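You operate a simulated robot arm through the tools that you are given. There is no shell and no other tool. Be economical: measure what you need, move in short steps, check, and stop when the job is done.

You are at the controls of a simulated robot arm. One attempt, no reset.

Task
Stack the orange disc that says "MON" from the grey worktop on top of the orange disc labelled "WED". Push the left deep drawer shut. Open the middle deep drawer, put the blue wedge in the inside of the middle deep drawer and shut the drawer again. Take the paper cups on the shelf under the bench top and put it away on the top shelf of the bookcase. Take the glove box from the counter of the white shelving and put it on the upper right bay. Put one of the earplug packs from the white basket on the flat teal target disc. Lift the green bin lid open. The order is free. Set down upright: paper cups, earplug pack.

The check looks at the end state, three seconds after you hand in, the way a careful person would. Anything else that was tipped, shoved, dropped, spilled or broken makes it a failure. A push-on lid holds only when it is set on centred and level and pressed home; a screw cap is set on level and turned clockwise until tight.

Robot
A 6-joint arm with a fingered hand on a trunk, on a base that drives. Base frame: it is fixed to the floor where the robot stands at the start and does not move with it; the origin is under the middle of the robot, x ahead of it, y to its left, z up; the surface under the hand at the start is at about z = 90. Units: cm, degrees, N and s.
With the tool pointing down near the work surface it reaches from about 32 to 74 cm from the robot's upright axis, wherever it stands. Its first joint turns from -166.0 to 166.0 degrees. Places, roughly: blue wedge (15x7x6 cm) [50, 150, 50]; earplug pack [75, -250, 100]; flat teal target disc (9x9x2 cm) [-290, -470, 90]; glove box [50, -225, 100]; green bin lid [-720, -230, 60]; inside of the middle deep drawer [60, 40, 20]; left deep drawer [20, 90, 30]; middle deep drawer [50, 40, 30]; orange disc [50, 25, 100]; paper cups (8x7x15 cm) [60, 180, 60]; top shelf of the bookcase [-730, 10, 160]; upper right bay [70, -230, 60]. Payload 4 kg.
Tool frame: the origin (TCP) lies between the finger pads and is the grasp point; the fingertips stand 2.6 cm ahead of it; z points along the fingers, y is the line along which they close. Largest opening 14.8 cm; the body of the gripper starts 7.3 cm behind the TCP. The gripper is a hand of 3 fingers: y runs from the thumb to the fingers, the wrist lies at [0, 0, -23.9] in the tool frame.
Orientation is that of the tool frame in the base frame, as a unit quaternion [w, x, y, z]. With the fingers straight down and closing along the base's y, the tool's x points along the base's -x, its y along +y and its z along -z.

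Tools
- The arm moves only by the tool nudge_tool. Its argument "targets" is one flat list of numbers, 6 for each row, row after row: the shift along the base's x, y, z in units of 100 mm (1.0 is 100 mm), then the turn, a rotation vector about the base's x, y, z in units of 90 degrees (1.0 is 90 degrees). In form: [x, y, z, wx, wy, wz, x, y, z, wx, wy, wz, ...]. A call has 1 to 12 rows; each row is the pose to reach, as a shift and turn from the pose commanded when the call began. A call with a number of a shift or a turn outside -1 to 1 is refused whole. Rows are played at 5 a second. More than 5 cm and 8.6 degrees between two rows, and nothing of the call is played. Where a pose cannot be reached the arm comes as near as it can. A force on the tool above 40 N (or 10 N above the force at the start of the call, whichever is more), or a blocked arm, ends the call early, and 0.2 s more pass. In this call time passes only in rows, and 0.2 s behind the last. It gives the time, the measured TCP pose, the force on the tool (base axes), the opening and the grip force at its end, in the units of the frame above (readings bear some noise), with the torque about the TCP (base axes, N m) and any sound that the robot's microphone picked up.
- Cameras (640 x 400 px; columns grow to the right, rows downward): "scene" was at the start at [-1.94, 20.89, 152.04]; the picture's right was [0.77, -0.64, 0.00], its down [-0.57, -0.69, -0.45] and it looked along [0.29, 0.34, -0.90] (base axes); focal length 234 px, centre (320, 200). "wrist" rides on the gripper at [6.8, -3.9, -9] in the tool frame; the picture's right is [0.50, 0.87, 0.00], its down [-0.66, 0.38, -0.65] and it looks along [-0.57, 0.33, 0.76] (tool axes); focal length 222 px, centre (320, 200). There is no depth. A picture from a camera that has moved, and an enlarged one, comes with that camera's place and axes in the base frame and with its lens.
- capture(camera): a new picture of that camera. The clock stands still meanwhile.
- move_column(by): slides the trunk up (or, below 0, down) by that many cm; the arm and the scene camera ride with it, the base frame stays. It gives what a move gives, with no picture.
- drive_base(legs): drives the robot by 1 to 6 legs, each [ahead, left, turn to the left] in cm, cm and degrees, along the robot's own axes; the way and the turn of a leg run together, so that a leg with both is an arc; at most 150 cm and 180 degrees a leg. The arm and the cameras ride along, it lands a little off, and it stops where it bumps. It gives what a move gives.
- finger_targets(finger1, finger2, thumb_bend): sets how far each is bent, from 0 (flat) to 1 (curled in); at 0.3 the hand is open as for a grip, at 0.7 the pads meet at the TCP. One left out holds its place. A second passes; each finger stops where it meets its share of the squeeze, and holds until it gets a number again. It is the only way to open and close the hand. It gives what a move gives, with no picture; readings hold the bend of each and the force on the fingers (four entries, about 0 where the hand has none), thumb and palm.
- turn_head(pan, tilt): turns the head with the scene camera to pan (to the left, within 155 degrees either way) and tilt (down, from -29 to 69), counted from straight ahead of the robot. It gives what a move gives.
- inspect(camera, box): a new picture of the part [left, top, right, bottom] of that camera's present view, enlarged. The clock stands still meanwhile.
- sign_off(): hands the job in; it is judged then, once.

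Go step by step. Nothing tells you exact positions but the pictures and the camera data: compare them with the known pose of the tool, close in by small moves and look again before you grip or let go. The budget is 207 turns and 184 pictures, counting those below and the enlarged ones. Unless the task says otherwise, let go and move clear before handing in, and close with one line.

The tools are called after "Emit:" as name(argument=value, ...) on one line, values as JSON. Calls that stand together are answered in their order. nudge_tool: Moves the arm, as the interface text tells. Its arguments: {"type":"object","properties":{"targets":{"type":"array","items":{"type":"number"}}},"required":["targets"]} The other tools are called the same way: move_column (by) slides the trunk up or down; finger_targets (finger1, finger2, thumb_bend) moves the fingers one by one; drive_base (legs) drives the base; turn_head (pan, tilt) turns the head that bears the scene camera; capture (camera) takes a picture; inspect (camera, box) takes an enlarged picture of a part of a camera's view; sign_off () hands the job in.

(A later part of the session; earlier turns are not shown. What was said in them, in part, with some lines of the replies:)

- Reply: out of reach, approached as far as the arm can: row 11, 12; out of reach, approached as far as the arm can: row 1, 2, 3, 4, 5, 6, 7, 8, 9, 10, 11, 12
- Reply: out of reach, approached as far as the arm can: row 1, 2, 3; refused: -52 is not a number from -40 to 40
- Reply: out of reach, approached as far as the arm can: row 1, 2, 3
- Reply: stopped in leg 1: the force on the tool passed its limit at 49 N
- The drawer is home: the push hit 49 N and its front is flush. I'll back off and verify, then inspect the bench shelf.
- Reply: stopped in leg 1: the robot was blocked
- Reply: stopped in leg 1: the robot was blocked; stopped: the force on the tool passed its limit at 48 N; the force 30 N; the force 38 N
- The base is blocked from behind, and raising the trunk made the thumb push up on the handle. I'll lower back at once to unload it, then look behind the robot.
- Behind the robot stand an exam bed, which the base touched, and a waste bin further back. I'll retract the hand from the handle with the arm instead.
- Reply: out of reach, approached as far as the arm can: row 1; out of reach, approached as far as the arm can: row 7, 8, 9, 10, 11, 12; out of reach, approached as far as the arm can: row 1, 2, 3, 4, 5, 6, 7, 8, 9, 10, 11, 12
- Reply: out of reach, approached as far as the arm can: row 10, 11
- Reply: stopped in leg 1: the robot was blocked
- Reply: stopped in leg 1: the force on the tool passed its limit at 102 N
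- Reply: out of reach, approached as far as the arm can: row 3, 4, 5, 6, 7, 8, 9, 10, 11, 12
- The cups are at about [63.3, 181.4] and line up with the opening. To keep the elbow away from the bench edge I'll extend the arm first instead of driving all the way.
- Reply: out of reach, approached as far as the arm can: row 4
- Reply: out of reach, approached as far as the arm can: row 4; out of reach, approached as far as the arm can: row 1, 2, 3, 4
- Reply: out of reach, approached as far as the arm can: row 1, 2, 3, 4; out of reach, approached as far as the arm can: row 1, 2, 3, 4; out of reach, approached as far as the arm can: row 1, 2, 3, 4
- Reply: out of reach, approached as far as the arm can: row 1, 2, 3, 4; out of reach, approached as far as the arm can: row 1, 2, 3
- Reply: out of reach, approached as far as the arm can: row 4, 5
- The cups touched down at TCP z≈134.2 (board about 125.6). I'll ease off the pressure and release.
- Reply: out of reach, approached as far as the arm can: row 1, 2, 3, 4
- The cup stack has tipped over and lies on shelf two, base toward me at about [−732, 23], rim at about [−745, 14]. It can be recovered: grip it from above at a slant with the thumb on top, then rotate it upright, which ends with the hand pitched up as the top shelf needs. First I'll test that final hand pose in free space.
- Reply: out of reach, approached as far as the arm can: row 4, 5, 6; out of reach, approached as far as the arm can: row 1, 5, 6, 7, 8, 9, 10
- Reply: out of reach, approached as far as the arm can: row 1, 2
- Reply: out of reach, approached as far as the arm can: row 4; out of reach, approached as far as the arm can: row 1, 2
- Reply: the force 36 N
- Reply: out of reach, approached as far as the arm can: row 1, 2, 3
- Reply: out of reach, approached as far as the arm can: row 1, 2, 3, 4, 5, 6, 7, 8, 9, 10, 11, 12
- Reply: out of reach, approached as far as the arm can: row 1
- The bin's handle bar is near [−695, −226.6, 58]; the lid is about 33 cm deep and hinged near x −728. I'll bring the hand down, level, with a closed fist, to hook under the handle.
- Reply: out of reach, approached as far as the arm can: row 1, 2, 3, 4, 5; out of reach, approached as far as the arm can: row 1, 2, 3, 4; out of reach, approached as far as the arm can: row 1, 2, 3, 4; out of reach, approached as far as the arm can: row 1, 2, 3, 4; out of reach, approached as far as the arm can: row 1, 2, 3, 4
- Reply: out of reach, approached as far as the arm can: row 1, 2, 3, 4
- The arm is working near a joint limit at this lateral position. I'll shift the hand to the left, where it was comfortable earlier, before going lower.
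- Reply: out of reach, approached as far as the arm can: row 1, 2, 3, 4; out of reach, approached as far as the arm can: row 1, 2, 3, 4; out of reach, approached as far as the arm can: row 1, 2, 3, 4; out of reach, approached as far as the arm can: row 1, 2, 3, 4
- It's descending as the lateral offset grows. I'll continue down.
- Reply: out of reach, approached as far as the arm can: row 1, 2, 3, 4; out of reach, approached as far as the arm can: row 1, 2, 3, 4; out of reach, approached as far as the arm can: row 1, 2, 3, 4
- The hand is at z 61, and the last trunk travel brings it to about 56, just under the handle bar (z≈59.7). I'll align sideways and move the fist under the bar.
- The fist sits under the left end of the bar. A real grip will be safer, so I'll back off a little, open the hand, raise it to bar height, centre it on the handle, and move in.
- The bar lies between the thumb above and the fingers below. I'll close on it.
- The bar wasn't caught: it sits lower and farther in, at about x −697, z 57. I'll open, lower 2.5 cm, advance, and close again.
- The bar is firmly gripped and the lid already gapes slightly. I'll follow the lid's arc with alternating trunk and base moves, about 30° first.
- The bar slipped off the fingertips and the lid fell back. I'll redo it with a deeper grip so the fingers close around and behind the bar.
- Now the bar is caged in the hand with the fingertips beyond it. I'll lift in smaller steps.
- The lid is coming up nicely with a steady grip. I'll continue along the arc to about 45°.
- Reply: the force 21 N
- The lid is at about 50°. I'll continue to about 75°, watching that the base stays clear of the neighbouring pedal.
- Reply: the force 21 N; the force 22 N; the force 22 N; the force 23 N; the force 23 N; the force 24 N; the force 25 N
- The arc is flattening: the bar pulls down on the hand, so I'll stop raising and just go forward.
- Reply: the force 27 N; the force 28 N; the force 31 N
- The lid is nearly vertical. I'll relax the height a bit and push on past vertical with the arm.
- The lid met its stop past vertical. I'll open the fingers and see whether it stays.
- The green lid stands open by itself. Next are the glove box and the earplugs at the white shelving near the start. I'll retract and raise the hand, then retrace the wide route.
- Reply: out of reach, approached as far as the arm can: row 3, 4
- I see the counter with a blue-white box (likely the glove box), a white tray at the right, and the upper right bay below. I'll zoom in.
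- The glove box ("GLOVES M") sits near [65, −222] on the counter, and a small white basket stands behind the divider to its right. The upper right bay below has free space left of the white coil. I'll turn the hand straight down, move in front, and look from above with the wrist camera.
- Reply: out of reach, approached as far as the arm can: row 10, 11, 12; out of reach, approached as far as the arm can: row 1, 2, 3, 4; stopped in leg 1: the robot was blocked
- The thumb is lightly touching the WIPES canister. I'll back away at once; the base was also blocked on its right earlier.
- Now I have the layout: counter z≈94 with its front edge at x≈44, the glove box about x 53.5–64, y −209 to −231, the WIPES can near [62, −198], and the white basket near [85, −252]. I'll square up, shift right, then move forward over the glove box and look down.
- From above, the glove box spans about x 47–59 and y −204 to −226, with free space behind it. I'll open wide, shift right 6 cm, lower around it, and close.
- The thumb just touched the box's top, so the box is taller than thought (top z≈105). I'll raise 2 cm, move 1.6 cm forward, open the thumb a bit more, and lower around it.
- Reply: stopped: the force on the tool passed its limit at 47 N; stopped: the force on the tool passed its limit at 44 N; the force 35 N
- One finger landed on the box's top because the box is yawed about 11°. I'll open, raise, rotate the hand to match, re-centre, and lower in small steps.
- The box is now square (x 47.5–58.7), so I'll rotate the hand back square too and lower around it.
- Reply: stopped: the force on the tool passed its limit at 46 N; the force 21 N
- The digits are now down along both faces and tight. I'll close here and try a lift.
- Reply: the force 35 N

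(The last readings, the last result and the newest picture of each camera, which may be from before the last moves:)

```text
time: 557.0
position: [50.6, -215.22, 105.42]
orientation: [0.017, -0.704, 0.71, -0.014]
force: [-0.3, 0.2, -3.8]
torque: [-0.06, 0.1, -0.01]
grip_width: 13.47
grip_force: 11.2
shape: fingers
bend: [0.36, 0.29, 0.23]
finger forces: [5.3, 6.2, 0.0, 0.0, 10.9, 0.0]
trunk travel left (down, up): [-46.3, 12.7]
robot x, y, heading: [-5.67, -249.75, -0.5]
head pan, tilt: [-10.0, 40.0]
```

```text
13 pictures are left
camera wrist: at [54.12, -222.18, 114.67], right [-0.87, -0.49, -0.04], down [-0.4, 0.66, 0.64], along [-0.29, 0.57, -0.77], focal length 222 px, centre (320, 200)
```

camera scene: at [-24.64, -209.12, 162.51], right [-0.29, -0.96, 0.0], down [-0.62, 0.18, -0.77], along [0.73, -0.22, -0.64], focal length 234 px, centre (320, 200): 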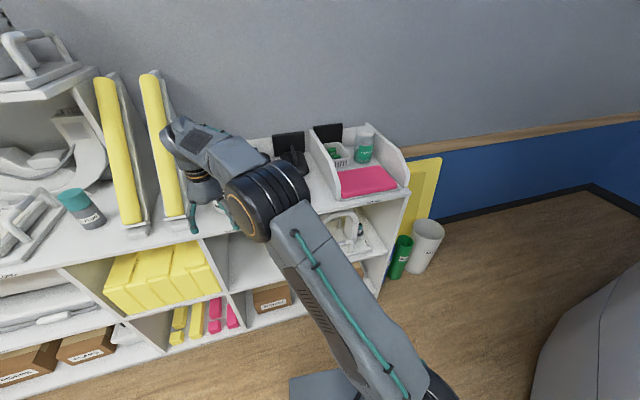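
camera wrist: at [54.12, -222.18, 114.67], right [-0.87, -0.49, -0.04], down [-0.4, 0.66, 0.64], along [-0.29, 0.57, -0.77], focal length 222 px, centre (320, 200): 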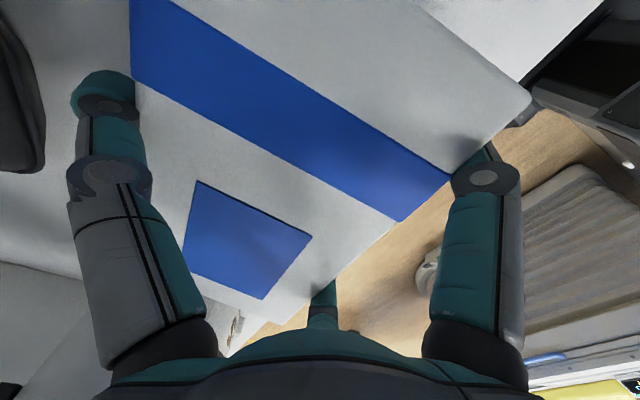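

It appears lifted (about 4 N of weight). I'll tighten the grip, lift more, and check.

Emit:
finger_targets(finger1=0.48, finger2=0.44, thumb_bend=0.4)

Emit:
move_column(by=6)

Emit:
drive_base(legs=[[-25, 0, 0]])

Emit:
turn_head(pan=5, tilt=45)

Emit:
capture(camera="scene")

```text
time: 558.0
position: [50.71, -215.23, 105.6]
orientation: [0.019, -0.703, 0.711, -0.014]
force: [-0.5, 0.2, -2.6]
torque: [-0.07, 0.07, -0.01]
grip_width: 13.34
grip_force: 23.3
shape: fingers
bend: [0.37, 0.32, 0.26]
finger forces: [11.9, 12.5, 0.0, 0.0, 22.5, 0.0]
trunk travel left (down, up): [-46.3, 12.7]
robot x, y, heading: [-5.06, -250.05, -0.3]
head pan, tilt: [-10.0, 40.0]
```

```text
time: 559.0
position: [50.72, -215.31, 111.62]
orientation: [0.018, -0.704, 0.71, -0.013]
force: [-0.1, 0.5, -3.6]
torque: [-0.08, 0.07, 0.01]
grip_width: 13.31
grip_force: 22.9
shape: fingers
bend: [0.37, 0.32, 0.26]
finger forces: [11.7, 12.3, 0.1, 0.0, 22.6, 0.1]
trunk travel left (down, up): [-52.3, 6.7]
robot x, y, heading: [-5.63, -250.25, -0.5]
head pan, tilt: [-10.0, 40.0]
```

```text
time: 560.9
position: [25.69, -215.0, 111.58]
orientation: [0.018, -0.705, 0.708, -0.014]
force: [-0.6, -0.6, -3.5]
torque: [-0.07, 0.1, -0.01]
grip_width: 13.3
grip_force: 23.8
shape: fingers
bend: [0.37, 0.32, 0.26]
finger forces: [11.7, 12.4, 0.1, 0.1, 22.6, 0.1]
trunk travel left (down, up): [-52.3, 6.7]
robot x, y, heading: [-30.25, -249.45, -0.3]
head pan, tilt: [-10.0, 40.0]
```

```text
time: 561.6
position: [25.64, -215.07, 111.68]
orientation: [0.019, -0.705, 0.709, -0.014]
force: [0.6, 0.5, -4.4]
torque: [-0.06, 0.05, -0.01]
grip_width: 13.3
grip_force: 23.4
shape: fingers
bend: [0.37, 0.32, 0.26]
finger forces: [11.7, 12.4, 0.0, 0.1, 22.6, 0.0]
trunk travel left (down, up): [-52.3, 6.7]
robot x, y, heading: [-30.54, -250.25, 0.1]
head pan, tilt: [5.0, 45.0]
```

```text
12 pictures are left
camera scene: at [-27.95, -233.08, 156.69], right [0.08, -1.0, 0.0], down [-0.7, -0.06, -0.71], along [0.7, 0.06, -0.71], focal length 234 px, centre (320, 200)
```

scene: 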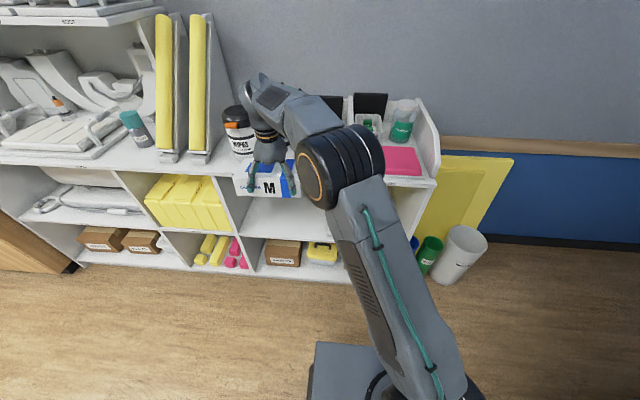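

The glove box is held securely and everything around it is upright. The upper right bay is free for y −185 to −232, with its floor near z 54 and the counter at about 91. I'll tilt the hand 40°, lower in front of the bay, and check.

Emit:
nudge_tool(targets=[0, 0, 0, 0, -0.074, 0, 0, 0, 0, 0, -0.148, 0, 0, 0, 0, 0, -0.222, 0, 0, 0, 0, 0, -0.296, 0, 0, 0, 0, 0, -0.37, 0, 0, 0, 0, 0, -0.444, 0])

Emit:
drive_base(legs=[[0, 7, 0]])

Emit:
move_column(by=-40)

Emit:
capture(camera="scene")

```text
time: 563.0
position: [25.67, -215.04, 111.6]
orientation: [0.259, -0.659, 0.659, -0.254]
force: [-1.1, 0.9, -3.2]
torque: [-0.01, 0.07, -0.01]
grip_width: 13.29
grip_force: 22.2
shape: fingers
bend: [0.36, 0.32, 0.27]
finger forces: [12.1, 12.4, 0.0, 0.0, 21.0, 0.0]
trunk travel left (down, up): [-52.3, 6.7]
robot x, y, heading: [-30.21, -250.14, -0.2]
head pan, tilt: [5.0, 45.0]
```

```text
time: 564.0
position: [25.58, -208.05, 111.62]
orientation: [0.26, -0.658, 0.659, -0.254]
force: [0.0, -0.7, -3.7]
torque: [-0.07, 0.13, 0.0]
grip_width: 13.27
grip_force: 22.7
shape: fingers
bend: [0.36, 0.32, 0.27]
finger forces: [12.1, 12.4, 0.0, 0.0, 20.9, 0.0]
trunk travel left (down, up): [-52.3, 6.7]
robot x, y, heading: [-30.13, -242.91, -0.1]
head pan, tilt: [5.0, 45.0]
```

```text
time: 567.9
position: [25.65, -208.12, 71.57]
orientation: [0.261, -0.658, 0.659, -0.253]
force: [0.4, -0.4, -2.6]
torque: [-0.07, 0.09, -0.02]
grip_width: 13.27
grip_force: 22.7
shape: fingers
bend: [0.36, 0.32, 0.27]
finger forces: [12.0, 12.1, 0.1, 0.0, 20.7, 0.1]
trunk travel left (down, up): [-12.3, 46.7]
robot x, y, heading: [-30.33, -242.7, 0.1]
head pan, tilt: [5.0, 45.0]
```

```text
11 pictures are left
camera scene: at [-27.97, -226.24, 116.69], right [0.09, -1.0, 0.0], down [-0.7, -0.06, -0.71], along [0.7, 0.06, -0.71], focal length 234 px, centre (320, 200)
```

scene: 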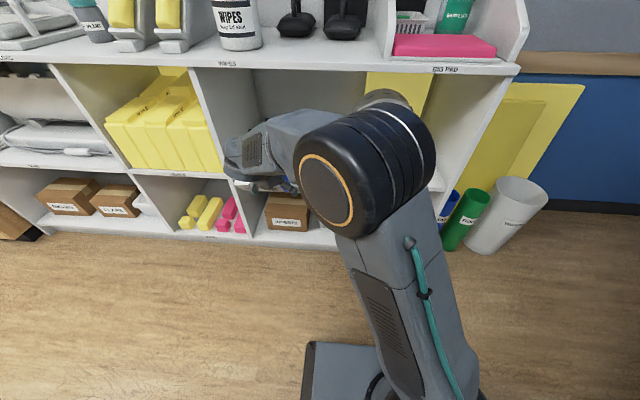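

The bay front is at x≈42.7 with its floor at z≈52.4, and the box's lowest corner is about 8.5 cm above that. I'll move in, lower to contact, and release.

Emit:
drive_base(legs=[[25.5, 0, 0]])

Emit:
move_column(by=-7)

Emit:
move_column(by=-1)

Emit:
capture(camera="scene")

```text
time: 569.7
position: [51.24, -208.41, 71.57]
orientation: [0.26, -0.657, 0.661, -0.254]
force: [-0.3, -0.6, -3.8]
torque: [-0.07, 0.14, 0.0]
grip_width: 13.29
grip_force: 22.7
shape: fingers
bend: [0.37, 0.32, 0.27]
finger forces: [12.1, 12.2, 0.0, 0.1, 20.7, 0.0]
trunk travel left (down, up): [-12.3, 46.7]
robot x, y, heading: [-4.67, -243.22, -0.2]
head pan, tilt: [5.0, 45.0]
```

```text
time: 570.8
position: [51.27, -208.32, 64.67]
orientation: [0.259, -0.657, 0.661, -0.254]
force: [-0.6, 0.7, -3.2]
torque: [-0.06, 0.13, 0.0]
grip_width: 13.29
grip_force: 22.5
shape: fingers
bend: [0.37, 0.32, 0.27]
finger forces: [12.1, 12.2, 0.1, 0.0, 20.7, 0.0]
trunk travel left (down, up): [-5.3, 53.7]
robot x, y, heading: [-4.78, -243.28, -0.3]
head pan, tilt: [5.0, 45.0]
```

```text
time: 571.4
position: [51.18, -208.52, 63.61]
orientation: [0.26, -0.656, 0.661, -0.254]
force: [0.4, -0.4, -3.9]
torque: [-0.05, 0.13, 0.0]
grip_width: 13.25
grip_force: 22.4
shape: fingers
bend: [0.37, 0.32, 0.27]
finger forces: [12.1, 12.2, 0.1, 0.1, 20.6, 0.0]
trunk travel left (down, up): [-4.3, 54.7]
robot x, y, heading: [-4.42, -243.1, -0.4]
head pan, tilt: [5.0, 45.0]
```

```text
10 pictures are left
camera scene: at [-2.44, -226.34, 108.69], right [0.08, -1.0, 0.0], down [-0.7, -0.06, -0.71], along [0.7, 0.06, -0.71], focal length 234 px, centre (320, 200)
```

scene: 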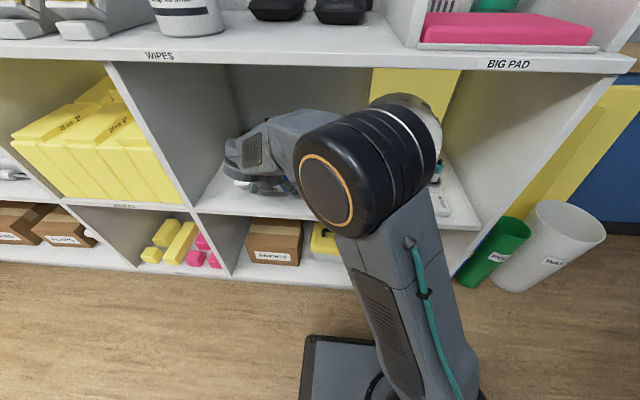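

Emit:
move_column(by=-0.8)

Emit:
move_column(by=-0.8)

Emit:
move_column(by=-0.8)

```text
time: 571.9
position: [51.15, -208.39, 62.93]
orientation: [0.259, -0.657, 0.661, -0.254]
force: [0.2, 0.3, -3.3]
torque: [-0.08, 0.12, 0.0]
grip_width: 13.27
grip_force: 22.5
shape: fingers
bend: [0.37, 0.32, 0.27]
finger forces: [11.9, 12.2, 0.0, 0.1, 20.4, 0.0]
trunk travel left (down, up): [-3.5, 55.5]
robot x, y, heading: [-4.5, -243.29, -0.3]
head pan, tilt: [5.0, 45.0]
```

```text
time: 572.5
position: [51.18, -208.38, 62.3]
orientation: [0.262, -0.656, 0.66, -0.255]
force: [-1.4, -2.2, 15.4]
torque: [0.44, 0.2, -0.1]
grip_width: 13.33
grip_force: 21.4
shape: fingers
bend: [0.37, 0.32, 0.27]
finger forces: [9.5, 8.3, 0.0, 0.0, 25.9, 0.1]
trunk travel left (down, up): [-2.7, 56.3]
robot x, y, heading: [-5.03, -243.2, -0.3]
head pan, tilt: [5.0, 45.0]
```

```text
time: 573.1
position: [51.14, -208.56, 61.51]
orientation: [0.262, -0.656, 0.66, -0.255]
force: [4.6, -2.5, 30.1]
torque: [0.07, -0.18, -0.18]
grip_width: 13.56
grip_force: 22.8
shape: fingers
bend: [0.39, 0.36, 0.22]
finger forces: [6.5, 4.5, 0.0, 0.1, 33.7, 0.1]
trunk travel left (down, up): [-1.9, 57.1]
robot x, y, heading: [-4.87, -242.98, -0.4]
head pan, tilt: [5.0, 45.0]
```

The box's edge rests on the bay floor. I'll ease off, release so it settles flat, and withdraw.

Emit:
move_column(by=0.8)

Emit:
finger_targets(finger1=0.25, finger2=0.25, thumb_bend=0.12)

Emit:
drive_base(legs=[[-25, 0, 0]])

Emit:
capture(camera="wrist")

```text
time: 573.6
position: [51.15, -208.49, 61.81]
orientation: [0.258, -0.658, 0.661, -0.253]
force: [3.6, 0.0, 7.2]
torque: [0.14, -0.17, -0.11]
grip_width: 13.43
grip_force: 20.9
shape: fingers
bend: [0.39, 0.35, 0.24]
finger forces: [9.1, 7.3, 0.0, 0.1, 24.6, 0.0]
trunk travel left (down, up): [-2.7, 56.3]
robot x, y, heading: [-4.76, -242.79, -0.4]
head pan, tilt: [5.0, 45.0]
```

```text
time: 574.6
position: [51.1, -208.45, 62.1]
orientation: [0.259, -0.657, 0.661, -0.254]
force: [0.2, -0.5, -0.9]
torque: [0.02, 0.02, 0.0]
grip_width: 14.96
grip_force: 0.1
shape: fingers
bend: [0.25, 0.25, 0.12]
finger forces: [0.0, 0.0, 0.1, 0.0, 0.0, 0.1]
trunk travel left (down, up): [-2.7, 56.3]
robot x, y, heading: [-4.55, -243.37, -0.2]
head pan, tilt: [5.0, 45.0]
```

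```text
time: 576.5
position: [26.17, -208.55, 62.13]
orientation: [0.259, -0.655, 0.663, -0.255]
force: [-0.5, -0.8, -0.5]
torque: [-0.02, -0.03, 0.02]
grip_width: 14.97
grip_force: 0.1
shape: fingers
bend: [0.25, 0.25, 0.12]
finger forces: [0.0, 0.0, 0.0, 0.1, 0.1, 0.1]
trunk travel left (down, up): [-2.7, 56.3]
robot x, y, heading: [-29.8, -243.34, -0.8]
head pan, tilt: [5.0, 45.0]
```

```text
9 pictures are left
camera wrist: at [22.87, -215.46, 71.27], right [-0.64, -0.49, -0.59], down [-0.72, 0.66, 0.23], along [0.28, 0.57, -0.77], focal length 222 px, centre (320, 200)
```

wrist: 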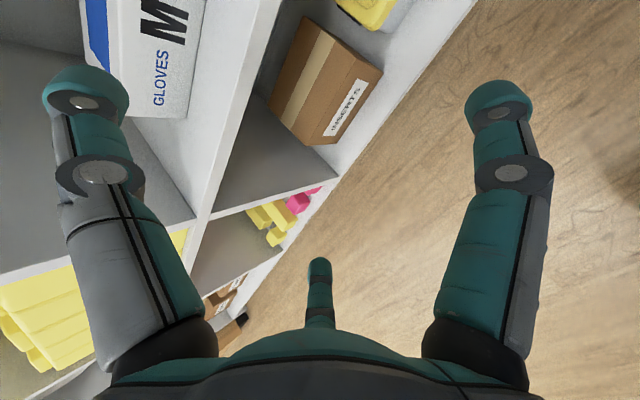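

The glove box sits squarely in the upper right bay. Last item: the earplug pack in the white basket near [67, −246]. I'll keep the tilted hand, raise fully, extend the arm, and move over the basket to look.

Emit:
move_column(by=40)

Emit:
move_column(by=16.2)

Emit:
finger_targets(finger1=0.42, finger2=0.42, thumb_bend=0.42)

Emit:
nudge_tool(targets=[0.2, -0.25, 0.2, 0, 0, 0, 0.4, -0.5, 0.4, 0, 0, 0, 0.6, -0.75, 0.6, 0, 0, 0, 0.8, -1, 0.8, 0, 0, 0])

Emit:
drive_base(legs=[[20, 0, 0.8], [0, -25, 0]])

Emit:
capture(camera="wrist")

```text
time: 580.3
position: [26.06, -208.67, 101.98]
orientation: [0.259, -0.655, 0.663, -0.255]
force: [-0.1, -0.3, 0.0]
torque: [0.0, 0.0, 0.0]
grip_width: 14.93
grip_force: 0.1
shape: fingers
bend: [0.25, 0.25, 0.12]
finger forces: [0.1, 0.0, 0.0, 0.0, 0.0, 0.0]
trunk travel left (down, up): [-42.7, 16.3]
robot x, y, heading: [-29.76, -242.83, -0.9]
head pan, tilt: [5.0, 45.0]
```

```text
time: 582.1
position: [26.13, -208.59, 118.3]
orientation: [0.258, -0.655, 0.663, -0.255]
force: [0.4, -0.8, -0.2]
torque: [-0.01, -0.01, -0.01]
grip_width: 14.96
grip_force: 0.0
shape: fingers
bend: [0.25, 0.25, 0.12]
finger forces: [0.0, 0.1, 0.0, 0.0, 0.0, 0.0]
trunk travel left (down, up): [-58.9, 0.1]
robot x, y, heading: [-29.68, -242.88, -0.5]
head pan, tilt: [5.0, 45.0]
```

```text
time: 583.1
position: [26.17, -208.63, 118.14]
orientation: [0.259, -0.655, 0.662, -0.255]
force: [-0.7, 0.3, -0.4]
torque: [0.01, 0.0, 0.05]
grip_width: 8.9
grip_force: 0.1
shape: fingers
bend: [0.42, 0.42, 0.42]
finger forces: [0.1, 0.0, 0.0, 0.0, 0.1, 0.1]
trunk travel left (down, up): [-58.9, 0.1]
robot x, y, heading: [-29.88, -242.84, -0.6]
head pan, tilt: [5.0, 45.0]
```

```text
time: 584.1
position: [34.1, -218.24, 126.38]
orientation: [0.258, -0.655, 0.663, -0.254]
force: [0.0, 0.3, 0.4]
torque: [-0.01, 0.01, 0.0]
grip_width: 8.92
grip_force: 0.1
shape: fingers
bend: [0.42, 0.42, 0.42]
finger forces: [0.1, 0.0, 0.0, 0.0, 0.0, 0.0]
trunk travel left (down, up): [-58.9, 0.1]
robot x, y, heading: [-29.98, -242.94, -0.9]
head pan, tilt: [5.0, 45.0]
```

```text
time: 587.2
position: [54.01, -242.22, 126.36]
orientation: [0.26, -0.658, 0.659, -0.253]
force: [0.3, 0.9, -0.3]
torque: [0.06, 0.01, 0.01]
grip_width: 8.89
grip_force: 0.1
shape: fingers
bend: [0.42, 0.42, 0.42]
finger forces: [0.0, 0.0, 0.0, 0.0, 0.0, 0.0]
trunk travel left (down, up): [-58.9, 0.1]
robot x, y, heading: [-9.83, -267.75, -0.3]
head pan, tilt: [5.0, 45.0]
```

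```text
8 pictures are left
camera wrist: at [50.78, -249.14, 135.55], right [-0.64, -0.5, -0.59], down [-0.72, 0.65, 0.23], along [0.27, 0.57, -0.77], focal length 222 px, centre (320, 200)
```

wrist: 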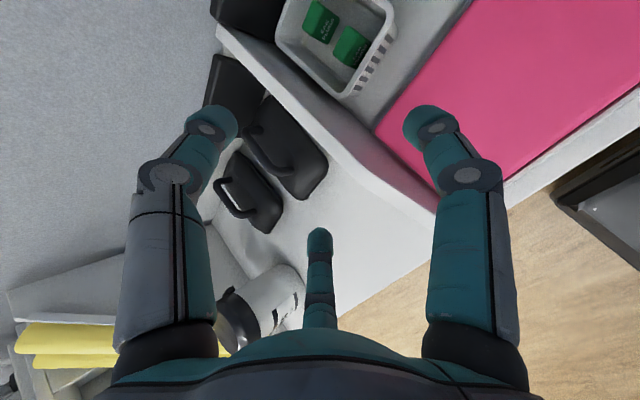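

I can see the basket with two green packs. I'll zoom in on it.

Emit:
inspect(camera="wrist", box=[260, 0, 420, 110])

```text
3.64 times, centred on (340, 55) of wrist
camera zoom: at [50.78, -249.14, 135.55], right [-0.64, -0.5, -0.59], down [-0.72, 0.65, 0.23], along [0.27, 0.57, -0.77], focal length 808 px, centre (247, 727)
```

zoom: 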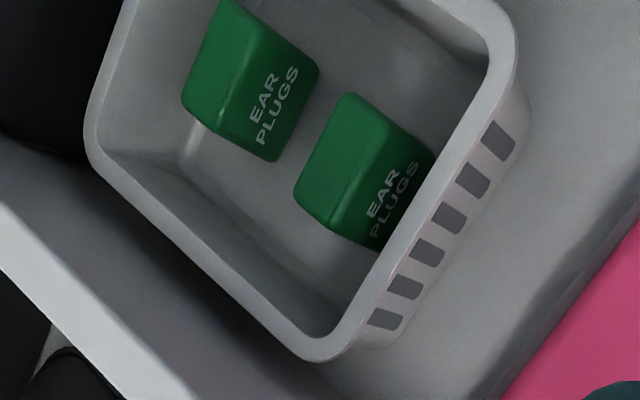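

The packs are small upright boxes, about 4.4 × 2.9 × 4.7 cm. The rear one at about [84, −247] has the most free space around it. I'll steepen the hand to about 60°, reach forward, and hover over the rear pack.

Emit:
nudge_tool(targets=[0.25, 0, -0.15, 0, 0.05, 0, 0.5, 0, -0.3, 0, 0.1, 0, 0.75, 0, -0.45, 0, 0.144, 0, 1, 0, -0.6, 0, 0.144, 0])

Emit:
finger_targets(finger1=0.47, finger2=0.47, thumb_bend=0.47)

Emit:
drive_base(legs=[[0, -5, 0], [14, 0, 0]])

Emit:
capture(camera="wrist")

```text
time: 588.2
position: [63.97, -242.37, 119.95]
orientation: [-0.183, 0.684, -0.684, 0.178]
force: [0.2, -0.1, 0.4]
torque: [0.0, 0.02, 0.03]
grip_width: 8.91
grip_force: 0.1
shape: fingers
bend: [0.42, 0.42, 0.42]
finger forces: [0.1, 0.0, 0.1, 0.1, 0.1, 0.1]
trunk travel left (down, up): [-58.9, 0.1]
robot x, y, heading: [-9.75, -268.15, -0.1]
head pan, tilt: [5.0, 45.0]
```

```text
time: 589.2
position: [63.88, -242.21, 120.04]
orientation: [0.184, -0.683, 0.684, -0.177]
force: [0.2, 0.7, 0.8]
torque: [-0.03, 0.0, 0.01]
grip_width: 7.26
grip_force: 0.1
shape: fingers
bend: [0.47, 0.47, 0.47]
finger forces: [0.0, 0.0, 0.1, 0.0, 0.0, 0.0]
trunk travel left (down, up): [-58.9, 0.1]
robot x, y, heading: [-9.48, -267.48, 0.2]
head pan, tilt: [5.0, 45.0]
```

```text
time: 591.0
position: [78.28, -247.19, 119.96]
orientation: [-0.184, 0.684, -0.683, 0.178]
force: [0.2, -0.4, -0.5]
torque: [0.02, 0.0, 0.03]
grip_width: 7.27
grip_force: 0.0
shape: fingers
bend: [0.47, 0.47, 0.47]
finger forces: [0.0, 0.1, 0.0, 0.0, 0.1, 0.1]
trunk travel left (down, up): [-58.9, 0.1]
robot x, y, heading: [4.33, -272.74, -0.0]
head pan, tilt: [5.0, 45.0]
```

```text
6 pictures are left
camera wrist: at [77.28, -254.06, 129.69], right [-0.75, -0.5, -0.43], down [-0.65, 0.65, 0.39], along [0.09, 0.57, -0.81], focal length 222 px, centre (320, 200)
```

wrist: 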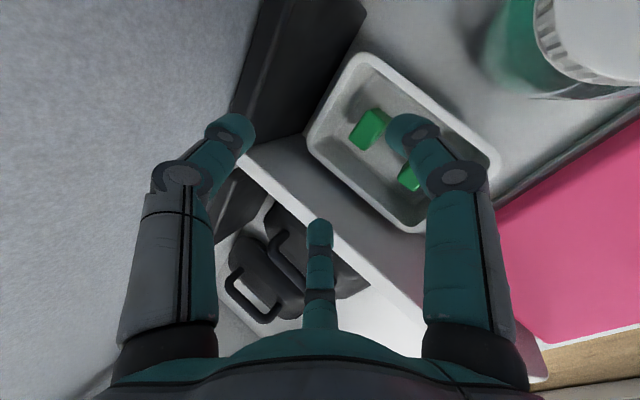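

The rear pack's top is at about [80.7, −247.6, 103.6], with the basket's rear rim at x≈85.7. I'll pre-shape the hand narrowly, nudge forward, and lower in stages, watching the forces.

Emit:
finger_targets(finger1=0.53, finger2=0.53, thumb_bend=0.57)

Emit:
drive_base(legs=[[1, -0.3, 0]])

Emit:
move_column(by=-10.5)

Emit:
capture(camera="wrist")

```text
time: 592.0
position: [78.17, -246.99, 119.99]
orientation: [-0.184, 0.684, -0.683, 0.178]
force: [-0.3, -0.4, -0.4]
torque: [0.01, 0.01, 0.01]
grip_width: 4.82
grip_force: 0.1
shape: fingers
bend: [0.53, 0.53, 0.56]
finger forces: [0.0, 0.1, 0.1, 0.0, 0.0, 0.1]
trunk travel left (down, up): [-58.9, 0.1]
robot x, y, heading: [4.53, -272.86, -0.1]
head pan, tilt: [5.0, 45.0]
```

```text
time: 592.8
position: [79.27, -247.35, 119.98]
orientation: [0.183, -0.684, 0.684, -0.177]
force: [0.6, 0.1, -0.8]
torque: [-0.04, 0.01, 0.0]
grip_width: 4.8
grip_force: 0.2
shape: fingers
bend: [0.53, 0.53, 0.56]
finger forces: [0.1, 0.0, 0.1, 0.1, 0.0, 0.1]
trunk travel left (down, up): [-58.9, 0.1]
robot x, y, heading: [5.58, -273.25, 0.1]
head pan, tilt: [5.0, 45.0]
```

```text
time: 594.1
position: [79.2, -247.5, 109.5]
orientation: [-0.184, 0.684, -0.683, 0.177]
force: [0.8, 0.3, 0.2]
torque: [-0.01, -0.03, 0.01]
grip_width: 4.81
grip_force: 0.0
shape: fingers
bend: [0.53, 0.53, 0.56]
finger forces: [0.1, 0.0, 0.1, 0.1, 0.0, 0.0]
trunk travel left (down, up): [-48.4, 10.6]
robot x, y, heading: [5.85, -273.01, 0.2]
head pan, tilt: [5.0, 45.0]
```

```text
5 pictures are left
camera wrist: at [78.22, -254.36, 119.24], right [-0.75, -0.5, -0.43], down [-0.65, 0.65, 0.39], along [0.09, 0.57, -0.81], focal length 222 px, centre (320, 200)
```

wrist: 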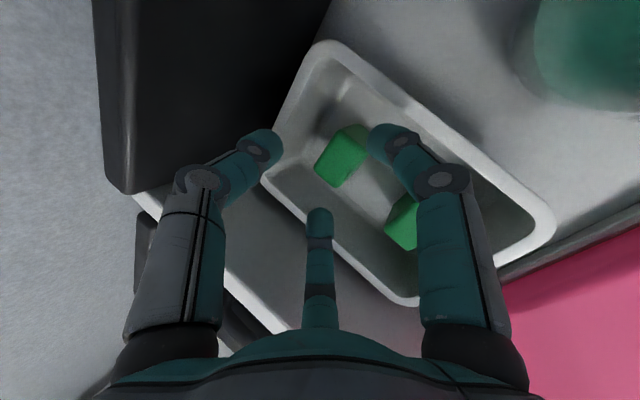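

Both views agree: pack top at [80.6, −247.9, 103.7]. I'll shift 0.7 cm forward and lower the rest with force checks.

Emit:
drive_base(legs=[[0.7, -0.4, 0]])

Emit:
move_column(by=-4.5)

Emit:
move_column(by=-2)

```text
time: 594.9
position: [80.0, -247.87, 109.54]
orientation: [-0.184, 0.684, -0.683, 0.178]
force: [-0.1, 0.3, 0.2]
torque: [-0.01, 0.02, 0.02]
grip_width: 4.83
grip_force: 0.2
shape: fingers
bend: [0.53, 0.53, 0.56]
finger forces: [0.0, 0.0, 0.0, 0.0, 0.1, 0.1]
trunk travel left (down, up): [-48.4, 10.6]
robot x, y, heading: [6.42, -273.46, 0.1]
head pan, tilt: [5.0, 45.0]
```

```text
time: 595.8
position: [79.99, -247.74, 105.06]
orientation: [-0.184, 0.685, -0.683, 0.177]
force: [-0.4, -0.1, -0.4]
torque: [0.0, 0.0, -0.01]
grip_width: 4.7
grip_force: 0.0
shape: fingers
bend: [0.53, 0.53, 0.56]
finger forces: [0.3, 0.1, 0.0, 0.1, 0.0, 0.1]
trunk travel left (down, up): [-43.9, 15.1]
robot x, y, heading: [6.09, -273.55, 0.1]
head pan, tilt: [5.0, 45.0]
```

```text
time: 596.4
position: [79.91, -247.94, 103.13]
orientation: [-0.184, 0.684, -0.683, 0.177]
force: [-0.4, 0.3, 2.2]
torque: [-0.06, 0.01, -0.05]
grip_width: 4.58
grip_force: 2.8
shape: fingers
bend: [0.54, 0.53, 0.56]
finger forces: [3.9, 2.0, 0.0, 0.1, 0.0, 0.1]
trunk travel left (down, up): [-41.9, 17.1]
robot x, y, heading: [6.38, -273.14, 0.1]
head pan, tilt: [5.0, 45.0]
```

Light contact at the fingers. I'll close on the pack and lift a little.

Emit:
finger_targets(finger1=0.66, finger2=0.66, thumb_bend=0.68)

Emit:
move_column(by=4)

Emit:
capture(camera="wrist")

```text
time: 597.4
position: [79.88, -247.8, 102.95]
orientation: [-0.185, 0.684, -0.683, 0.178]
force: [-0.6, 0.0, -1.0]
torque: [0.0, -0.03, -0.01]
grip_width: 2.56
grip_force: 8.7
shape: fingers
bend: [0.58, 0.57, 0.65]
finger forces: [6.3, 6.6, 0.0, 0.1, 4.9, 0.1]
trunk travel left (down, up): [-41.9, 17.1]
robot x, y, heading: [6.08, -273.51, -0.1]
head pan, tilt: [5.0, 45.0]
```

```text
time: 598.3
position: [80.04, -247.85, 107.02]
orientation: [-0.183, 0.684, -0.683, 0.178]
force: [-0.4, -0.1, 0.2]
torque: [-0.02, 0.0, 0.0]
grip_width: 2.56
grip_force: 8.8
shape: fingers
bend: [0.58, 0.57, 0.65]
finger forces: [6.4, 6.6, 0.0, 0.0, 4.9, 0.0]
trunk travel left (down, up): [-45.9, 13.1]
robot x, y, heading: [6.39, -273.14, 0.0]
head pan, tilt: [5.0, 45.0]
```

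```text
4 pictures are left
camera wrist: at [78.94, -254.79, 116.72], right [-0.75, -0.5, -0.43], down [-0.65, 0.65, 0.39], along [0.09, 0.57, -0.81], focal length 222 px, centre (320, 200)
```

wrist: 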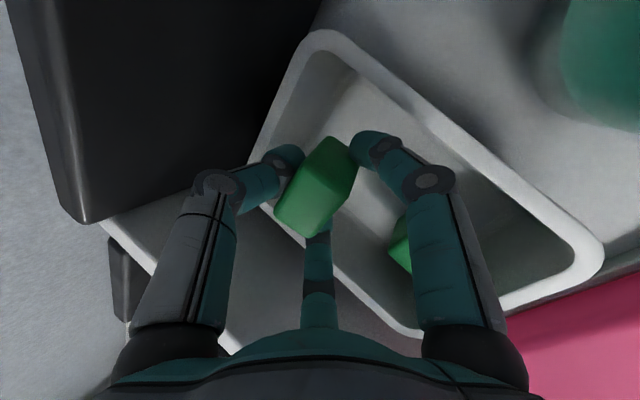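

The pack is gripped upright. The teal disc is near [−290, −470, 90] on the far side of the scanner, so I must go around the bed. I'll lift out, retract the arm, and retreat along the known-safe corridor.

Emit:
move_column(by=12.5)

Emit:
drive_base(legs=[[-26, 0, 0]])

Emit:
nudge_tool(targets=[-0.25, 0, 0, 0, 0, 0, -0.5, 0, 0, 0, 0, 0, -0.75, 0, 0, 0, 0, 0, -1, 0, 0, 0, 0, 0])

Emit:
drive_base(legs=[[-10, 0, 0], [0, 120, 0], [-13, 0, 0], [0, 150, 0], [0, 103, 0]])

```text
time: 599.8
position: [79.83, -247.89, 119.54]
orientation: [-0.184, 0.684, -0.683, 0.178]
force: [-0.3, -0.2, 0.2]
torque: [0.01, -0.02, -0.04]
grip_width: 2.58
grip_force: 9.0
shape: fingers
bend: [0.58, 0.57, 0.65]
finger forces: [6.3, 6.6, 0.0, 0.0, 4.9, 0.1]
trunk travel left (down, up): [-58.4, 0.6]
robot x, y, heading: [6.56, -273.54, 0.1]
head pan, tilt: [5.0, 45.0]
```

```text
time: 601.8
position: [54.98, -247.38, 119.78]
orientation: [-0.185, 0.685, -0.682, 0.176]
force: [-0.8, -0.2, 0.2]
torque: [-0.04, -0.02, 0.01]
grip_width: 2.61
grip_force: 8.8
shape: fingers
bend: [0.58, 0.57, 0.65]
finger forces: [6.4, 6.7, 0.0, 0.0, 5.0, 0.1]
trunk travel left (down, up): [-58.4, 0.6]
robot x, y, heading: [-19.01, -273.47, 0.5]
head pan, tilt: [5.0, 45.0]
stopped in leg 1: the robot was blocked; the commanded pose is now the measured one
```

```text
time: 602.8
position: [44.92, -246.99, 119.78]
orientation: [-0.186, 0.686, -0.681, 0.177]
force: [-0.2, 0.3, 0.0]
torque: [0.02, -0.02, -0.02]
grip_width: 2.56
grip_force: 9.0
shape: fingers
bend: [0.58, 0.57, 0.65]
finger forces: [6.3, 6.7, 0.0, 0.0, 5.0, 0.1]
trunk travel left (down, up): [-58.4, 0.6]
robot x, y, heading: [-18.56, -272.98, 0.4]
head pan, tilt: [5.0, 45.0]
```

```text
time: 603.5
position: [44.82, -246.73, 119.73]
orientation: [-0.186, 0.687, -0.68, 0.176]
force: [-0.2, 0.1, 0.5]
torque: [0.03, -0.02, -0.05]
grip_width: 2.56
grip_force: 8.4
shape: fingers
bend: [0.58, 0.57, 0.65]
finger forces: [6.4, 6.5, 0.1, 0.0, 4.9, 0.0]
trunk travel left (down, up): [-58.4, 0.6]
robot x, y, heading: [-18.54, -272.88, 0.5]
head pan, tilt: [5.0, 45.0]
stopped in leg 1: the robot was blocked; the commanded pose is now the measured one
```

The scanner base is right behind the robot here. I'll slide left first, then back off and continue.

Emit:
drive_base(legs=[[0, 28, 0], [-12, 0, 0], [0, 92, 0], [-12, 0, 0]])

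Emit:
drive_base(legs=[[0, 150, 0], [0, 103, 0]])

```text
time: 606.4
position: [32.4, -219.0, 119.9]
orientation: [-0.186, 0.689, -0.679, 0.176]
force: [-0.9, 0.5, -0.7]
torque: [-0.02, -0.02, 0.01]
grip_width: 2.55
grip_force: 8.7
shape: fingers
bend: [0.58, 0.57, 0.65]
finger forces: [6.4, 6.6, 0.0, 0.0, 4.9, 0.1]
trunk travel left (down, up): [-58.4, 0.6]
robot x, y, heading: [-30.83, -245.81, 0.8]
head pan, tilt: [5.0, 45.0]
stopped in leg 2: the robot was blocked; the commanded pose is now the measured one
```

```text
time: 618.8
position: [28.61, 35.47, 119.92]
orientation: [-0.186, 0.688, -0.679, 0.176]
force: [0.2, -0.1, -0.6]
torque: [0.0, 0.0, 0.02]
grip_width: 2.55
grip_force: 8.5
shape: fingers
bend: [0.58, 0.57, 0.65]
finger forces: [6.4, 6.6, 0.1, 0.0, 4.8, 0.1]
trunk travel left (down, up): [-58.4, 0.6]
robot x, y, heading: [-34.72, 8.85, 1.0]
head pan, tilt: [5.0, 45.0]
```

Emit:
drive_base(legs=[[0, 92, -1]])

Emit:
drive_base(legs=[[-150, 0, 0], [-120, 0, 0]])

```text
time: 623.7
position: [27.5, 128.62, 119.92]
orientation: [-0.186, 0.687, -0.68, 0.178]
force: [0.3, -0.3, -1.4]
torque: [0.01, 0.02, 0.02]
grip_width: 2.55
grip_force: 8.7
shape: fingers
bend: [0.58, 0.57, 0.65]
finger forces: [6.4, 6.6, 0.0, 0.0, 4.8, 0.0]
trunk travel left (down, up): [-58.4, 0.6]
robot x, y, heading: [-35.83, 102.12, 0.8]
head pan, tilt: [5.0, 45.0]
```

```text
time: 637.0
position: [-244.7, 130.02, 119.78]
orientation: [-0.185, 0.687, -0.68, 0.176]
force: [-0.1, -0.1, -0.5]
torque: [0.0, -0.01, -0.03]
grip_width: 2.55
grip_force: 9.2
shape: fingers
bend: [0.58, 0.57, 0.65]
finger forces: [6.3, 6.6, 0.0, 0.1, 4.9, 0.0]
trunk travel left (down, up): [-58.4, 0.6]
robot x, y, heading: [-308.21, 104.12, 0.5]
head pan, tilt: [5.0, 45.0]
```

Emit:
drive_base(legs=[[0, -45, 0], [-30, 0, 0], [0, 0, -90.5]])

Emit:
turn_head(pan=15, tilt=15)

Emit:
drive_base(legs=[[130, 0, 0]])

Emit:
capture(camera="scene")

```text
time: 645.1
position: [-310.19, -5.02, 119.92]
orientation: [0.01, -0.017, 0.966, -0.257]
force: [-0.5, 0.0, -0.1]
torque: [-0.02, 0.0, 0.0]
grip_width: 2.54
grip_force: 8.7
shape: fingers
bend: [0.58, 0.57, 0.65]
finger forces: [6.0, 6.6, 0.0, 0.1, 4.6, 0.1]
trunk travel left (down, up): [-58.4, 0.6]
robot x, y, heading: [-337.83, 57.99, -88.0]
head pan, tilt: [5.0, 45.0]
```

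```text
time: 646.1
position: [-310.02, -4.96, 119.78]
orientation: [0.01, -0.017, 0.966, -0.256]
force: [0.4, 0.0, 0.1]
torque: [0.0, 0.02, 0.03]
grip_width: 2.55
grip_force: 8.5
shape: fingers
bend: [0.58, 0.57, 0.65]
finger forces: [6.1, 6.5, 0.0, 0.0, 4.5, 0.0]
trunk travel left (down, up): [-58.4, 0.6]
robot x, y, heading: [-337.83, 57.5, -88.0]
head pan, tilt: [15.0, 15.0]
```

```text
time: 652.8
position: [-306.91, -139.02, 119.83]
orientation: [0.008, -0.011, 0.966, -0.257]
force: [0.6, -0.2, -0.2]
torque: [-0.01, -0.03, 0.01]
grip_width: 2.53
grip_force: 8.6
shape: fingers
bend: [0.58, 0.57, 0.65]
finger forces: [6.1, 6.6, 0.0, 0.0, 4.7, 0.0]
trunk travel left (down, up): [-58.4, 0.6]
robot x, y, heading: [-334.05, -75.78, -88.7]
head pan, tilt: [15.0, 15.0]
```

```text
3 pictures are left
camera scene: at [-315.45, -78.68, 167.48], right [-0.96, -0.28, 0.0], down [-0.07, 0.25, -0.97], along [0.27, -0.93, -0.26], focal length 234 px, centre (320, 200)
```

scene: 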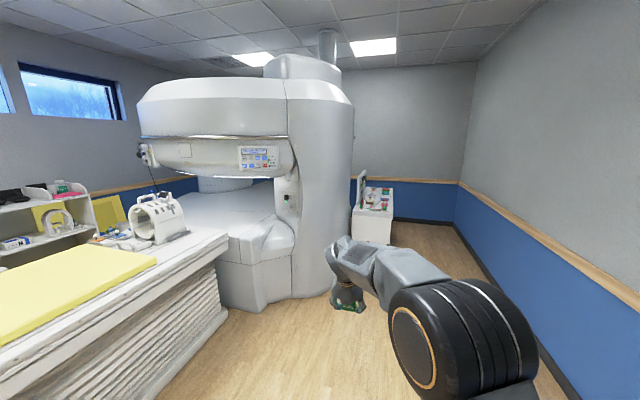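

I see the scanner, and beyond it a white console with a tray near the expected place. I'll drive closer along a clear lane, offset so the arm doesn't block the view, and zoom in.

Emit:
drive_base(legs=[[0, -36, -1.3], [150, 0, 0], [90, 0, 0]])

Emit:
turn_head(pan=21, tilt=27)

Emit:
inspect(camera="scene", box=[200, 110, 440, 290])

```text
time: 666.6
position: [-346.8, -383.79, 119.92]
orientation: [0.003, 0.006, 0.967, -0.256]
force: [-0.2, 0.0, -0.4]
torque: [0.01, 0.05, 0.02]
grip_width: 2.53
grip_force: 8.3
shape: fingers
bend: [0.58, 0.57, 0.65]
finger forces: [6.0, 6.5, 0.1, 0.0, 4.7, 0.1]
trunk travel left (down, up): [-58.4, 0.6]
robot x, y, heading: [-371.5, -319.7, -90.9]
head pan, tilt: [15.0, 15.0]
```

```text
time: 667.3
position: [-346.92, -383.66, 119.87]
orientation: [0.003, 0.007, 0.967, -0.256]
force: [-0.2, -0.6, -0.6]
torque: [0.0, 0.01, 0.02]
grip_width: 2.53
grip_force: 8.5
shape: fingers
bend: [0.58, 0.57, 0.65]
finger forces: [6.1, 6.5, 0.0, 0.1, 4.6, 0.0]
trunk travel left (down, up): [-58.4, 0.6]
robot x, y, heading: [-371.88, -319.81, -91.1]
head pan, tilt: [21.0, 27.0]
```

```text
2.22 times, centred on (320, 200) of scene
camera zoom: at [-352.18, -322.54, 165.54], right [-0.94, -0.34, 0.0], down [-0.16, 0.43, -0.89], along [0.31, -0.84, -0.45], focal length 520 px, centre (320, 200)
```

zoom: 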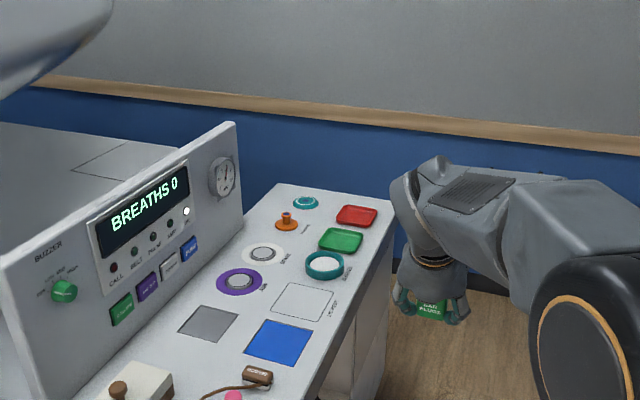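

The far flat teal disc lies near [−297, −458] at the end of the desk, and the pack label reads upright in the hand. I'll swing out, face the desk from its side (+x), and line up with the disc.

Emit:
drive_base(legs=[[0, -17, 0], [0, 0, 91]])

Emit:
drive_base(legs=[[0, -150, 0], [0, -14, 0]])

```text
time: 672.7
position: [-326.53, -290.37, 119.85]
orientation: [-0.19, 0.701, -0.665, 0.172]
force: [-0.1, 0.2, -0.3]
torque: [0.03, 0.03, 0.0]
grip_width: 2.51
grip_force: 8.5
shape: fingers
bend: [0.58, 0.58, 0.65]
finger forces: [6.0, 6.4, 0.0, 0.0, 4.5, 0.0]
trunk travel left (down, up): [-58.4, 0.6]
robot x, y, heading: [-388.67, -319.73, 2.9]
head pan, tilt: [21.0, 27.0]
```

```text
time: 681.0
position: [-317.98, -453.19, 119.97]
orientation: [-0.19, 0.701, -0.666, 0.172]
force: [0.5, -0.6, -0.3]
torque: [0.0, -0.01, -0.01]
grip_width: 2.52
grip_force: 8.3
shape: fingers
bend: [0.58, 0.58, 0.65]
finger forces: [6.1, 6.5, 0.0, 0.1, 4.6, 0.0]
trunk travel left (down, up): [-58.4, 0.6]
robot x, y, heading: [-380.25, -481.88, 2.8]
head pan, tilt: [21.0, 27.0]
```

Emit:
drive_base(legs=[[0, 0, -2.8], [11, 0, 0]])

Emit:
capture(camera="wrist")

```text
time: 682.6
position: [-305.7, -456.22, 119.81]
orientation: [-0.185, 0.684, -0.682, 0.178]
force: [-0.2, 0.5, 0.2]
torque: [-0.04, 0.01, -0.02]
grip_width: 2.52
grip_force: 8.3
shape: fingers
bend: [0.58, 0.58, 0.65]
finger forces: [6.1, 6.5, 0.1, 0.0, 4.5, 0.0]
trunk travel left (down, up): [-58.4, 0.6]
robot x, y, heading: [-369.23, -481.96, 0.2]
head pan, tilt: [21.0, 27.0]
```

```text
1 pictures are left
camera wrist: at [-306.61, -463.07, 129.56], right [-0.75, -0.5, -0.43], down [-0.66, 0.65, 0.39], along [0.09, 0.57, -0.81], focal length 222 px, centre (320, 200)
```

wrist: 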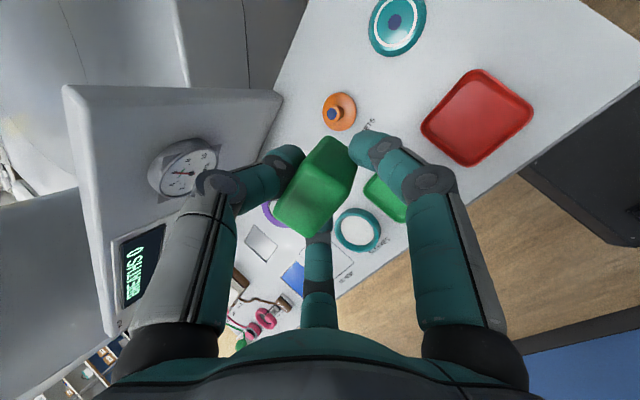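

Triangulating both views puts the teal bullseye disc at about [−294.1, −466.9] with its top at z≈86. I'll extend the arm, shift right to bring the pack over it, and lower.

Emit:
nudge_tool(targets=[0.25, 0, 0, 0, 0, 0, 0.5, 0, 0, 0, 0, 0, 0.75, 0, 0, 0, 0, 0, 1, 0, 0, 0, 0, 0])

Emit:
drive_base(legs=[[0.5, -10.7, 0]])

```text
time: 683.6
position: [-295.65, -456.08, 119.78]
orientation: [-0.186, 0.684, -0.683, 0.177]
force: [0.1, -0.1, 0.4]
torque: [0.0, -0.01, -0.02]
grip_width: 2.53
grip_force: 8.0
shape: fingers
bend: [0.58, 0.58, 0.65]
finger forces: [6.0, 6.5, 0.0, 0.0, 4.4, 0.0]
trunk travel left (down, up): [-58.4, 0.6]
robot x, y, heading: [-369.41, -481.69, 0.4]
head pan, tilt: [21.0, 27.0]
```

```text
time: 684.8
position: [-295.0, -466.87, 119.87]
orientation: [0.185, -0.683, 0.684, -0.178]
force: [0.9, -0.1, -0.2]
torque: [0.03, 0.01, 0.01]
grip_width: 2.51
grip_force: 8.9
shape: fingers
bend: [0.58, 0.58, 0.65]
finger forces: [6.1, 6.5, 0.0, 0.0, 4.4, 0.0]
trunk travel left (down, up): [-58.4, 0.6]
robot x, y, heading: [-368.68, -492.5, -0.4]
head pan, tilt: [21.0, 27.0]
```

The pack should be right above the disc. I'll lower to about 6 cm above it and use my last picture to verify the alignment.

Emit:
move_column(by=-23.5)

Emit:
capture(camera="wrist")

```text
time: 687.3
position: [-294.89, -466.83, 96.42]
orientation: [0.185, -0.682, 0.684, -0.178]
force: [-0.7, 0.2, 0.2]
torque: [0.03, -0.01, 0.0]
grip_width: 2.49
grip_force: 9.1
shape: fingers
bend: [0.58, 0.58, 0.65]
finger forces: [6.1, 6.5, 0.0, 0.0, 4.4, 0.0]
trunk travel left (down, up): [-34.9, 24.1]
robot x, y, heading: [-368.68, -492.09, -0.0]
head pan, tilt: [21.0, 27.0]
```

```text
0 pictures are left
camera wrist: at [-296.03, -473.8, 106.05], right [-0.75, -0.5, -0.43], down [-0.65, 0.65, 0.39], along [0.09, 0.57, -0.81], focal length 222 px, centre (320, 200)
```

wrist: 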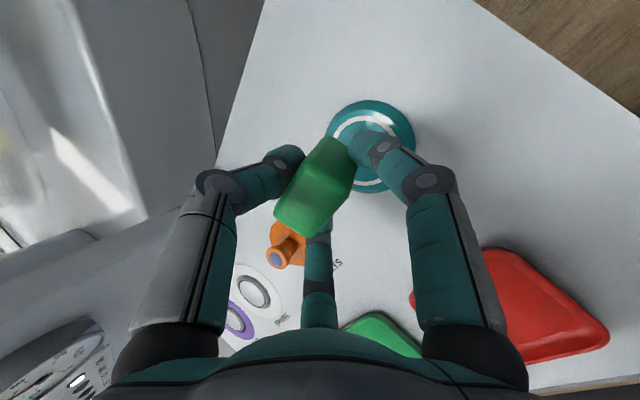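

The disc centre is at [−294.5, −467.8, 86.6], and the pack is about 0.9 cm off in y. I'll correct that and lower step by step until I feel contact.

Emit:
drive_base(legs=[[-0.4, -0.9, 0]])

Emit:
move_column(by=-4.8)

Emit:
move_column(by=-0.4)

Emit:
move_column(by=-0.4)

```text
time: 688.0
position: [-295.47, -467.74, 96.33]
orientation: [0.185, -0.683, 0.684, -0.178]
force: [-1.0, 1.5, -0.2]
torque: [0.01, -0.03, -0.03]
grip_width: 2.52
grip_force: 8.5
shape: fingers
bend: [0.58, 0.58, 0.65]
finger forces: [6.2, 6.5, 0.1, 0.0, 4.4, 0.0]
trunk travel left (down, up): [-34.9, 24.1]
robot x, y, heading: [-368.97, -493.06, -0.2]
head pan, tilt: [21.0, 27.0]
```

```text
time: 688.9
position: [-295.36, -467.79, 91.48]
orientation: [0.185, -0.683, 0.684, -0.177]
force: [-0.1, -0.3, 0.1]
torque: [-0.03, 0.02, -0.03]
grip_width: 2.51
grip_force: 8.4
shape: fingers
bend: [0.58, 0.58, 0.65]
finger forces: [6.1, 6.5, 0.1, 0.0, 4.3, 0.0]
trunk travel left (down, up): [-30.1, 28.9]
robot x, y, heading: [-369.05, -493.63, -0.2]
head pan, tilt: [21.0, 27.0]
```

```text
time: 689.4
position: [-295.48, -467.79, 91.12]
orientation: [0.185, -0.683, 0.684, -0.177]
force: [0.2, 0.4, -0.8]
torque: [0.0, -0.03, -0.01]
grip_width: 2.51
grip_force: 8.5
shape: fingers
bend: [0.58, 0.58, 0.65]
finger forces: [6.1, 6.5, 0.0, 0.0, 4.3, 0.0]
trunk travel left (down, up): [-29.7, 29.3]
robot x, y, heading: [-369.09, -493.63, -0.2]
head pan, tilt: [21.0, 27.0]
```

```text
time: 690.0
position: [-295.43, -467.63, 90.66]
orientation: [0.185, -0.683, 0.684, -0.177]
force: [0.0, 0.4, -0.4]
torque: [-0.04, -0.02, 0.02]
grip_width: 2.51
grip_force: 8.8
shape: fingers
bend: [0.58, 0.58, 0.65]
finger forces: [6.1, 6.5, 0.0, 0.0, 4.5, 0.0]
trunk travel left (down, up): [-29.3, 29.7]
robot x, y, heading: [-369.2, -493.34, -0.2]
head pan, tilt: [21.0, 27.0]
```

Emit:
move_column(by=-0.3)

Emit:
move_column(by=-0.3)

Emit:
move_column(by=-0.3)

```text
time: 690.5
position: [-295.38, -467.67, 90.38]
orientation: [0.185, -0.683, 0.684, -0.178]
force: [0.9, 0.3, -0.9]
torque: [-0.01, -0.01, -0.02]
grip_width: 2.53
grip_force: 8.6
shape: fingers
bend: [0.58, 0.58, 0.65]
finger forces: [6.1, 6.6, 0.0, 0.1, 4.4, 0.0]
trunk travel left (down, up): [-29.0, 30.0]
robot x, y, heading: [-369.24, -493.64, -0.2]
head pan, tilt: [21.0, 27.0]
```

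```text
time: 691.0
position: [-295.48, -467.85, 90.06]
orientation: [0.186, -0.683, 0.684, -0.177]
force: [-0.8, 0.8, 0.8]
torque: [0.03, -0.03, -0.01]
grip_width: 2.48
grip_force: 8.8
shape: fingers
bend: [0.58, 0.58, 0.65]
finger forces: [6.1, 6.6, 0.1, 0.0, 4.6, 0.0]
trunk travel left (down, up): [-28.7, 30.3]
robot x, y, heading: [-369.33, -493.41, -0.1]
head pan, tilt: [21.0, 27.0]
```

```text
time: 691.5
position: [-295.32, -467.88, 90.13]
orientation: [-0.186, 0.683, -0.683, 0.179]
force: [0.3, 0.0, 8.2]
torque: [0.03, 0.01, 0.07]
grip_width: 2.5
grip_force: 9.9
shape: fingers
bend: [0.59, 0.58, 0.65]
finger forces: [6.6, 7.1, 0.0, 0.1, 6.7, 0.1]
trunk travel left (down, up): [-28.4, 30.6]
robot x, y, heading: [-369.11, -493.12, -0.1]
head pan, tilt: [21.0, 27.0]
```

Contact (8 N). I'll ease off slightly, open just enough to clear the pack, and rise straight up.

Emit:
move_column(by=0.2)

Emit:
finger_targets(finger1=0.54, finger2=0.54, thumb_bend=0.6)

Emit:
finger_targets(finger1=0.46, finger2=0.46, thumb_bend=0.48)

Emit:
move_column(by=4)

Emit:
move_column(by=22)

```text
time: 692.0
position: [-295.36, -467.8, 90.11]
orientation: [0.185, -0.683, 0.684, -0.177]
force: [0.3, 0.4, 5.4]
torque: [0.02, 0.01, -0.03]
grip_width: 2.5
grip_force: 9.9
shape: fingers
bend: [0.59, 0.58, 0.65]
finger forces: [6.5, 7.0, 0.0, 0.1, 5.8, 0.1]
trunk travel left (down, up): [-28.6, 30.4]
robot x, y, heading: [-369.31, -493.23, 0.1]
head pan, tilt: [21.0, 27.0]
```

```text
time: 693.0
position: [-295.36, -467.82, 89.98]
orientation: [0.184, -0.683, 0.684, -0.178]
force: [-0.2, -1.1, 1.9]
torque: [0.0, 0.01, -0.02]
grip_width: 3.89
grip_force: 0.8
shape: fingers
bend: [0.54, 0.56, 0.6]
finger forces: [0.0, 1.6, 0.1, 0.1, 0.0, 0.0]
trunk travel left (down, up): [-28.6, 30.4]
robot x, y, heading: [-369.47, -493.35, 0.1]
head pan, tilt: [21.0, 27.0]
```

```text
time: 694.0
position: [-295.43, -467.97, 90.17]
orientation: [0.185, -0.683, 0.684, -0.178]
force: [-0.7, -1.2, 9.6]
torque: [0.33, 0.07, 0.06]
grip_width: 7.15
grip_force: 5.4
shape: fingers
bend: [0.46, 0.49, 0.48]
finger forces: [0.0, 9.8, 0.1, 0.0, 0.0, 0.0]
trunk travel left (down, up): [-28.6, 30.4]
robot x, y, heading: [-369.27, -493.4, 0.0]
head pan, tilt: [21.0, 27.0]
```

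```text
time: 694.9
position: [-295.36, -467.76, 94.02]
orientation: [0.185, -0.683, 0.684, -0.178]
force: [0.5, -1.1, -0.1]
torque: [-0.02, 0.0, 0.0]
grip_width: 7.16
grip_force: 0.1
shape: fingers
bend: [0.46, 0.46, 0.48]
finger forces: [0.0, 0.0, 0.0, 0.1, 0.0, 0.1]
trunk travel left (down, up): [-32.6, 26.4]
robot x, y, heading: [-368.82, -493.67, -0.1]
head pan, tilt: [21.0, 27.0]
```

```text
time: 697.2
position: [-295.43, -467.72, 115.87]
orientation: [0.185, -0.683, 0.684, -0.177]
force: [-0.3, 0.5, 0.3]
torque: [0.02, 0.0, -0.02]
grip_width: 7.14
grip_force: 0.1
shape: fingers
bend: [0.46, 0.46, 0.48]
finger forces: [0.1, 0.0, 0.0, 0.0, 0.1, 0.0]
trunk travel left (down, up): [-54.6, 4.4]
robot x, y, heading: [-369.02, -493.27, -0.2]
head pan, tilt: [21.0, 27.0]
```

The pack is released and the hand is clear above it. I'll back away from the desk and hand in.

Emit:
drive_base(legs=[[-18, 0, 0]])

Emit:
sign_off()

```text
time: 698.7
position: [-312.99, -467.83, 116.08]
orientation: [0.185, -0.682, 0.685, -0.177]
force: [0.6, 0.6, 0.5]
torque: [0.01, 0.01, -0.03]
grip_width: 7.16
grip_force: 0.1
shape: fingers
bend: [0.46, 0.46, 0.48]
finger forces: [0.0, 0.0, 0.0, 0.0, 0.1, 0.0]
trunk travel left (down, up): [-54.6, 4.4]
robot x, y, heading: [-386.97, -493.71, -0.3]
head pan, tilt: [21.0, 27.0]
```

```text
The job is handed in.
```

I did all seven tasks and handed in, but I had no pictures left to check the earplug pack after releasing it on the disc; on the way the base bumped the bed and scanner and the cups tipped over once before I stood them up again.
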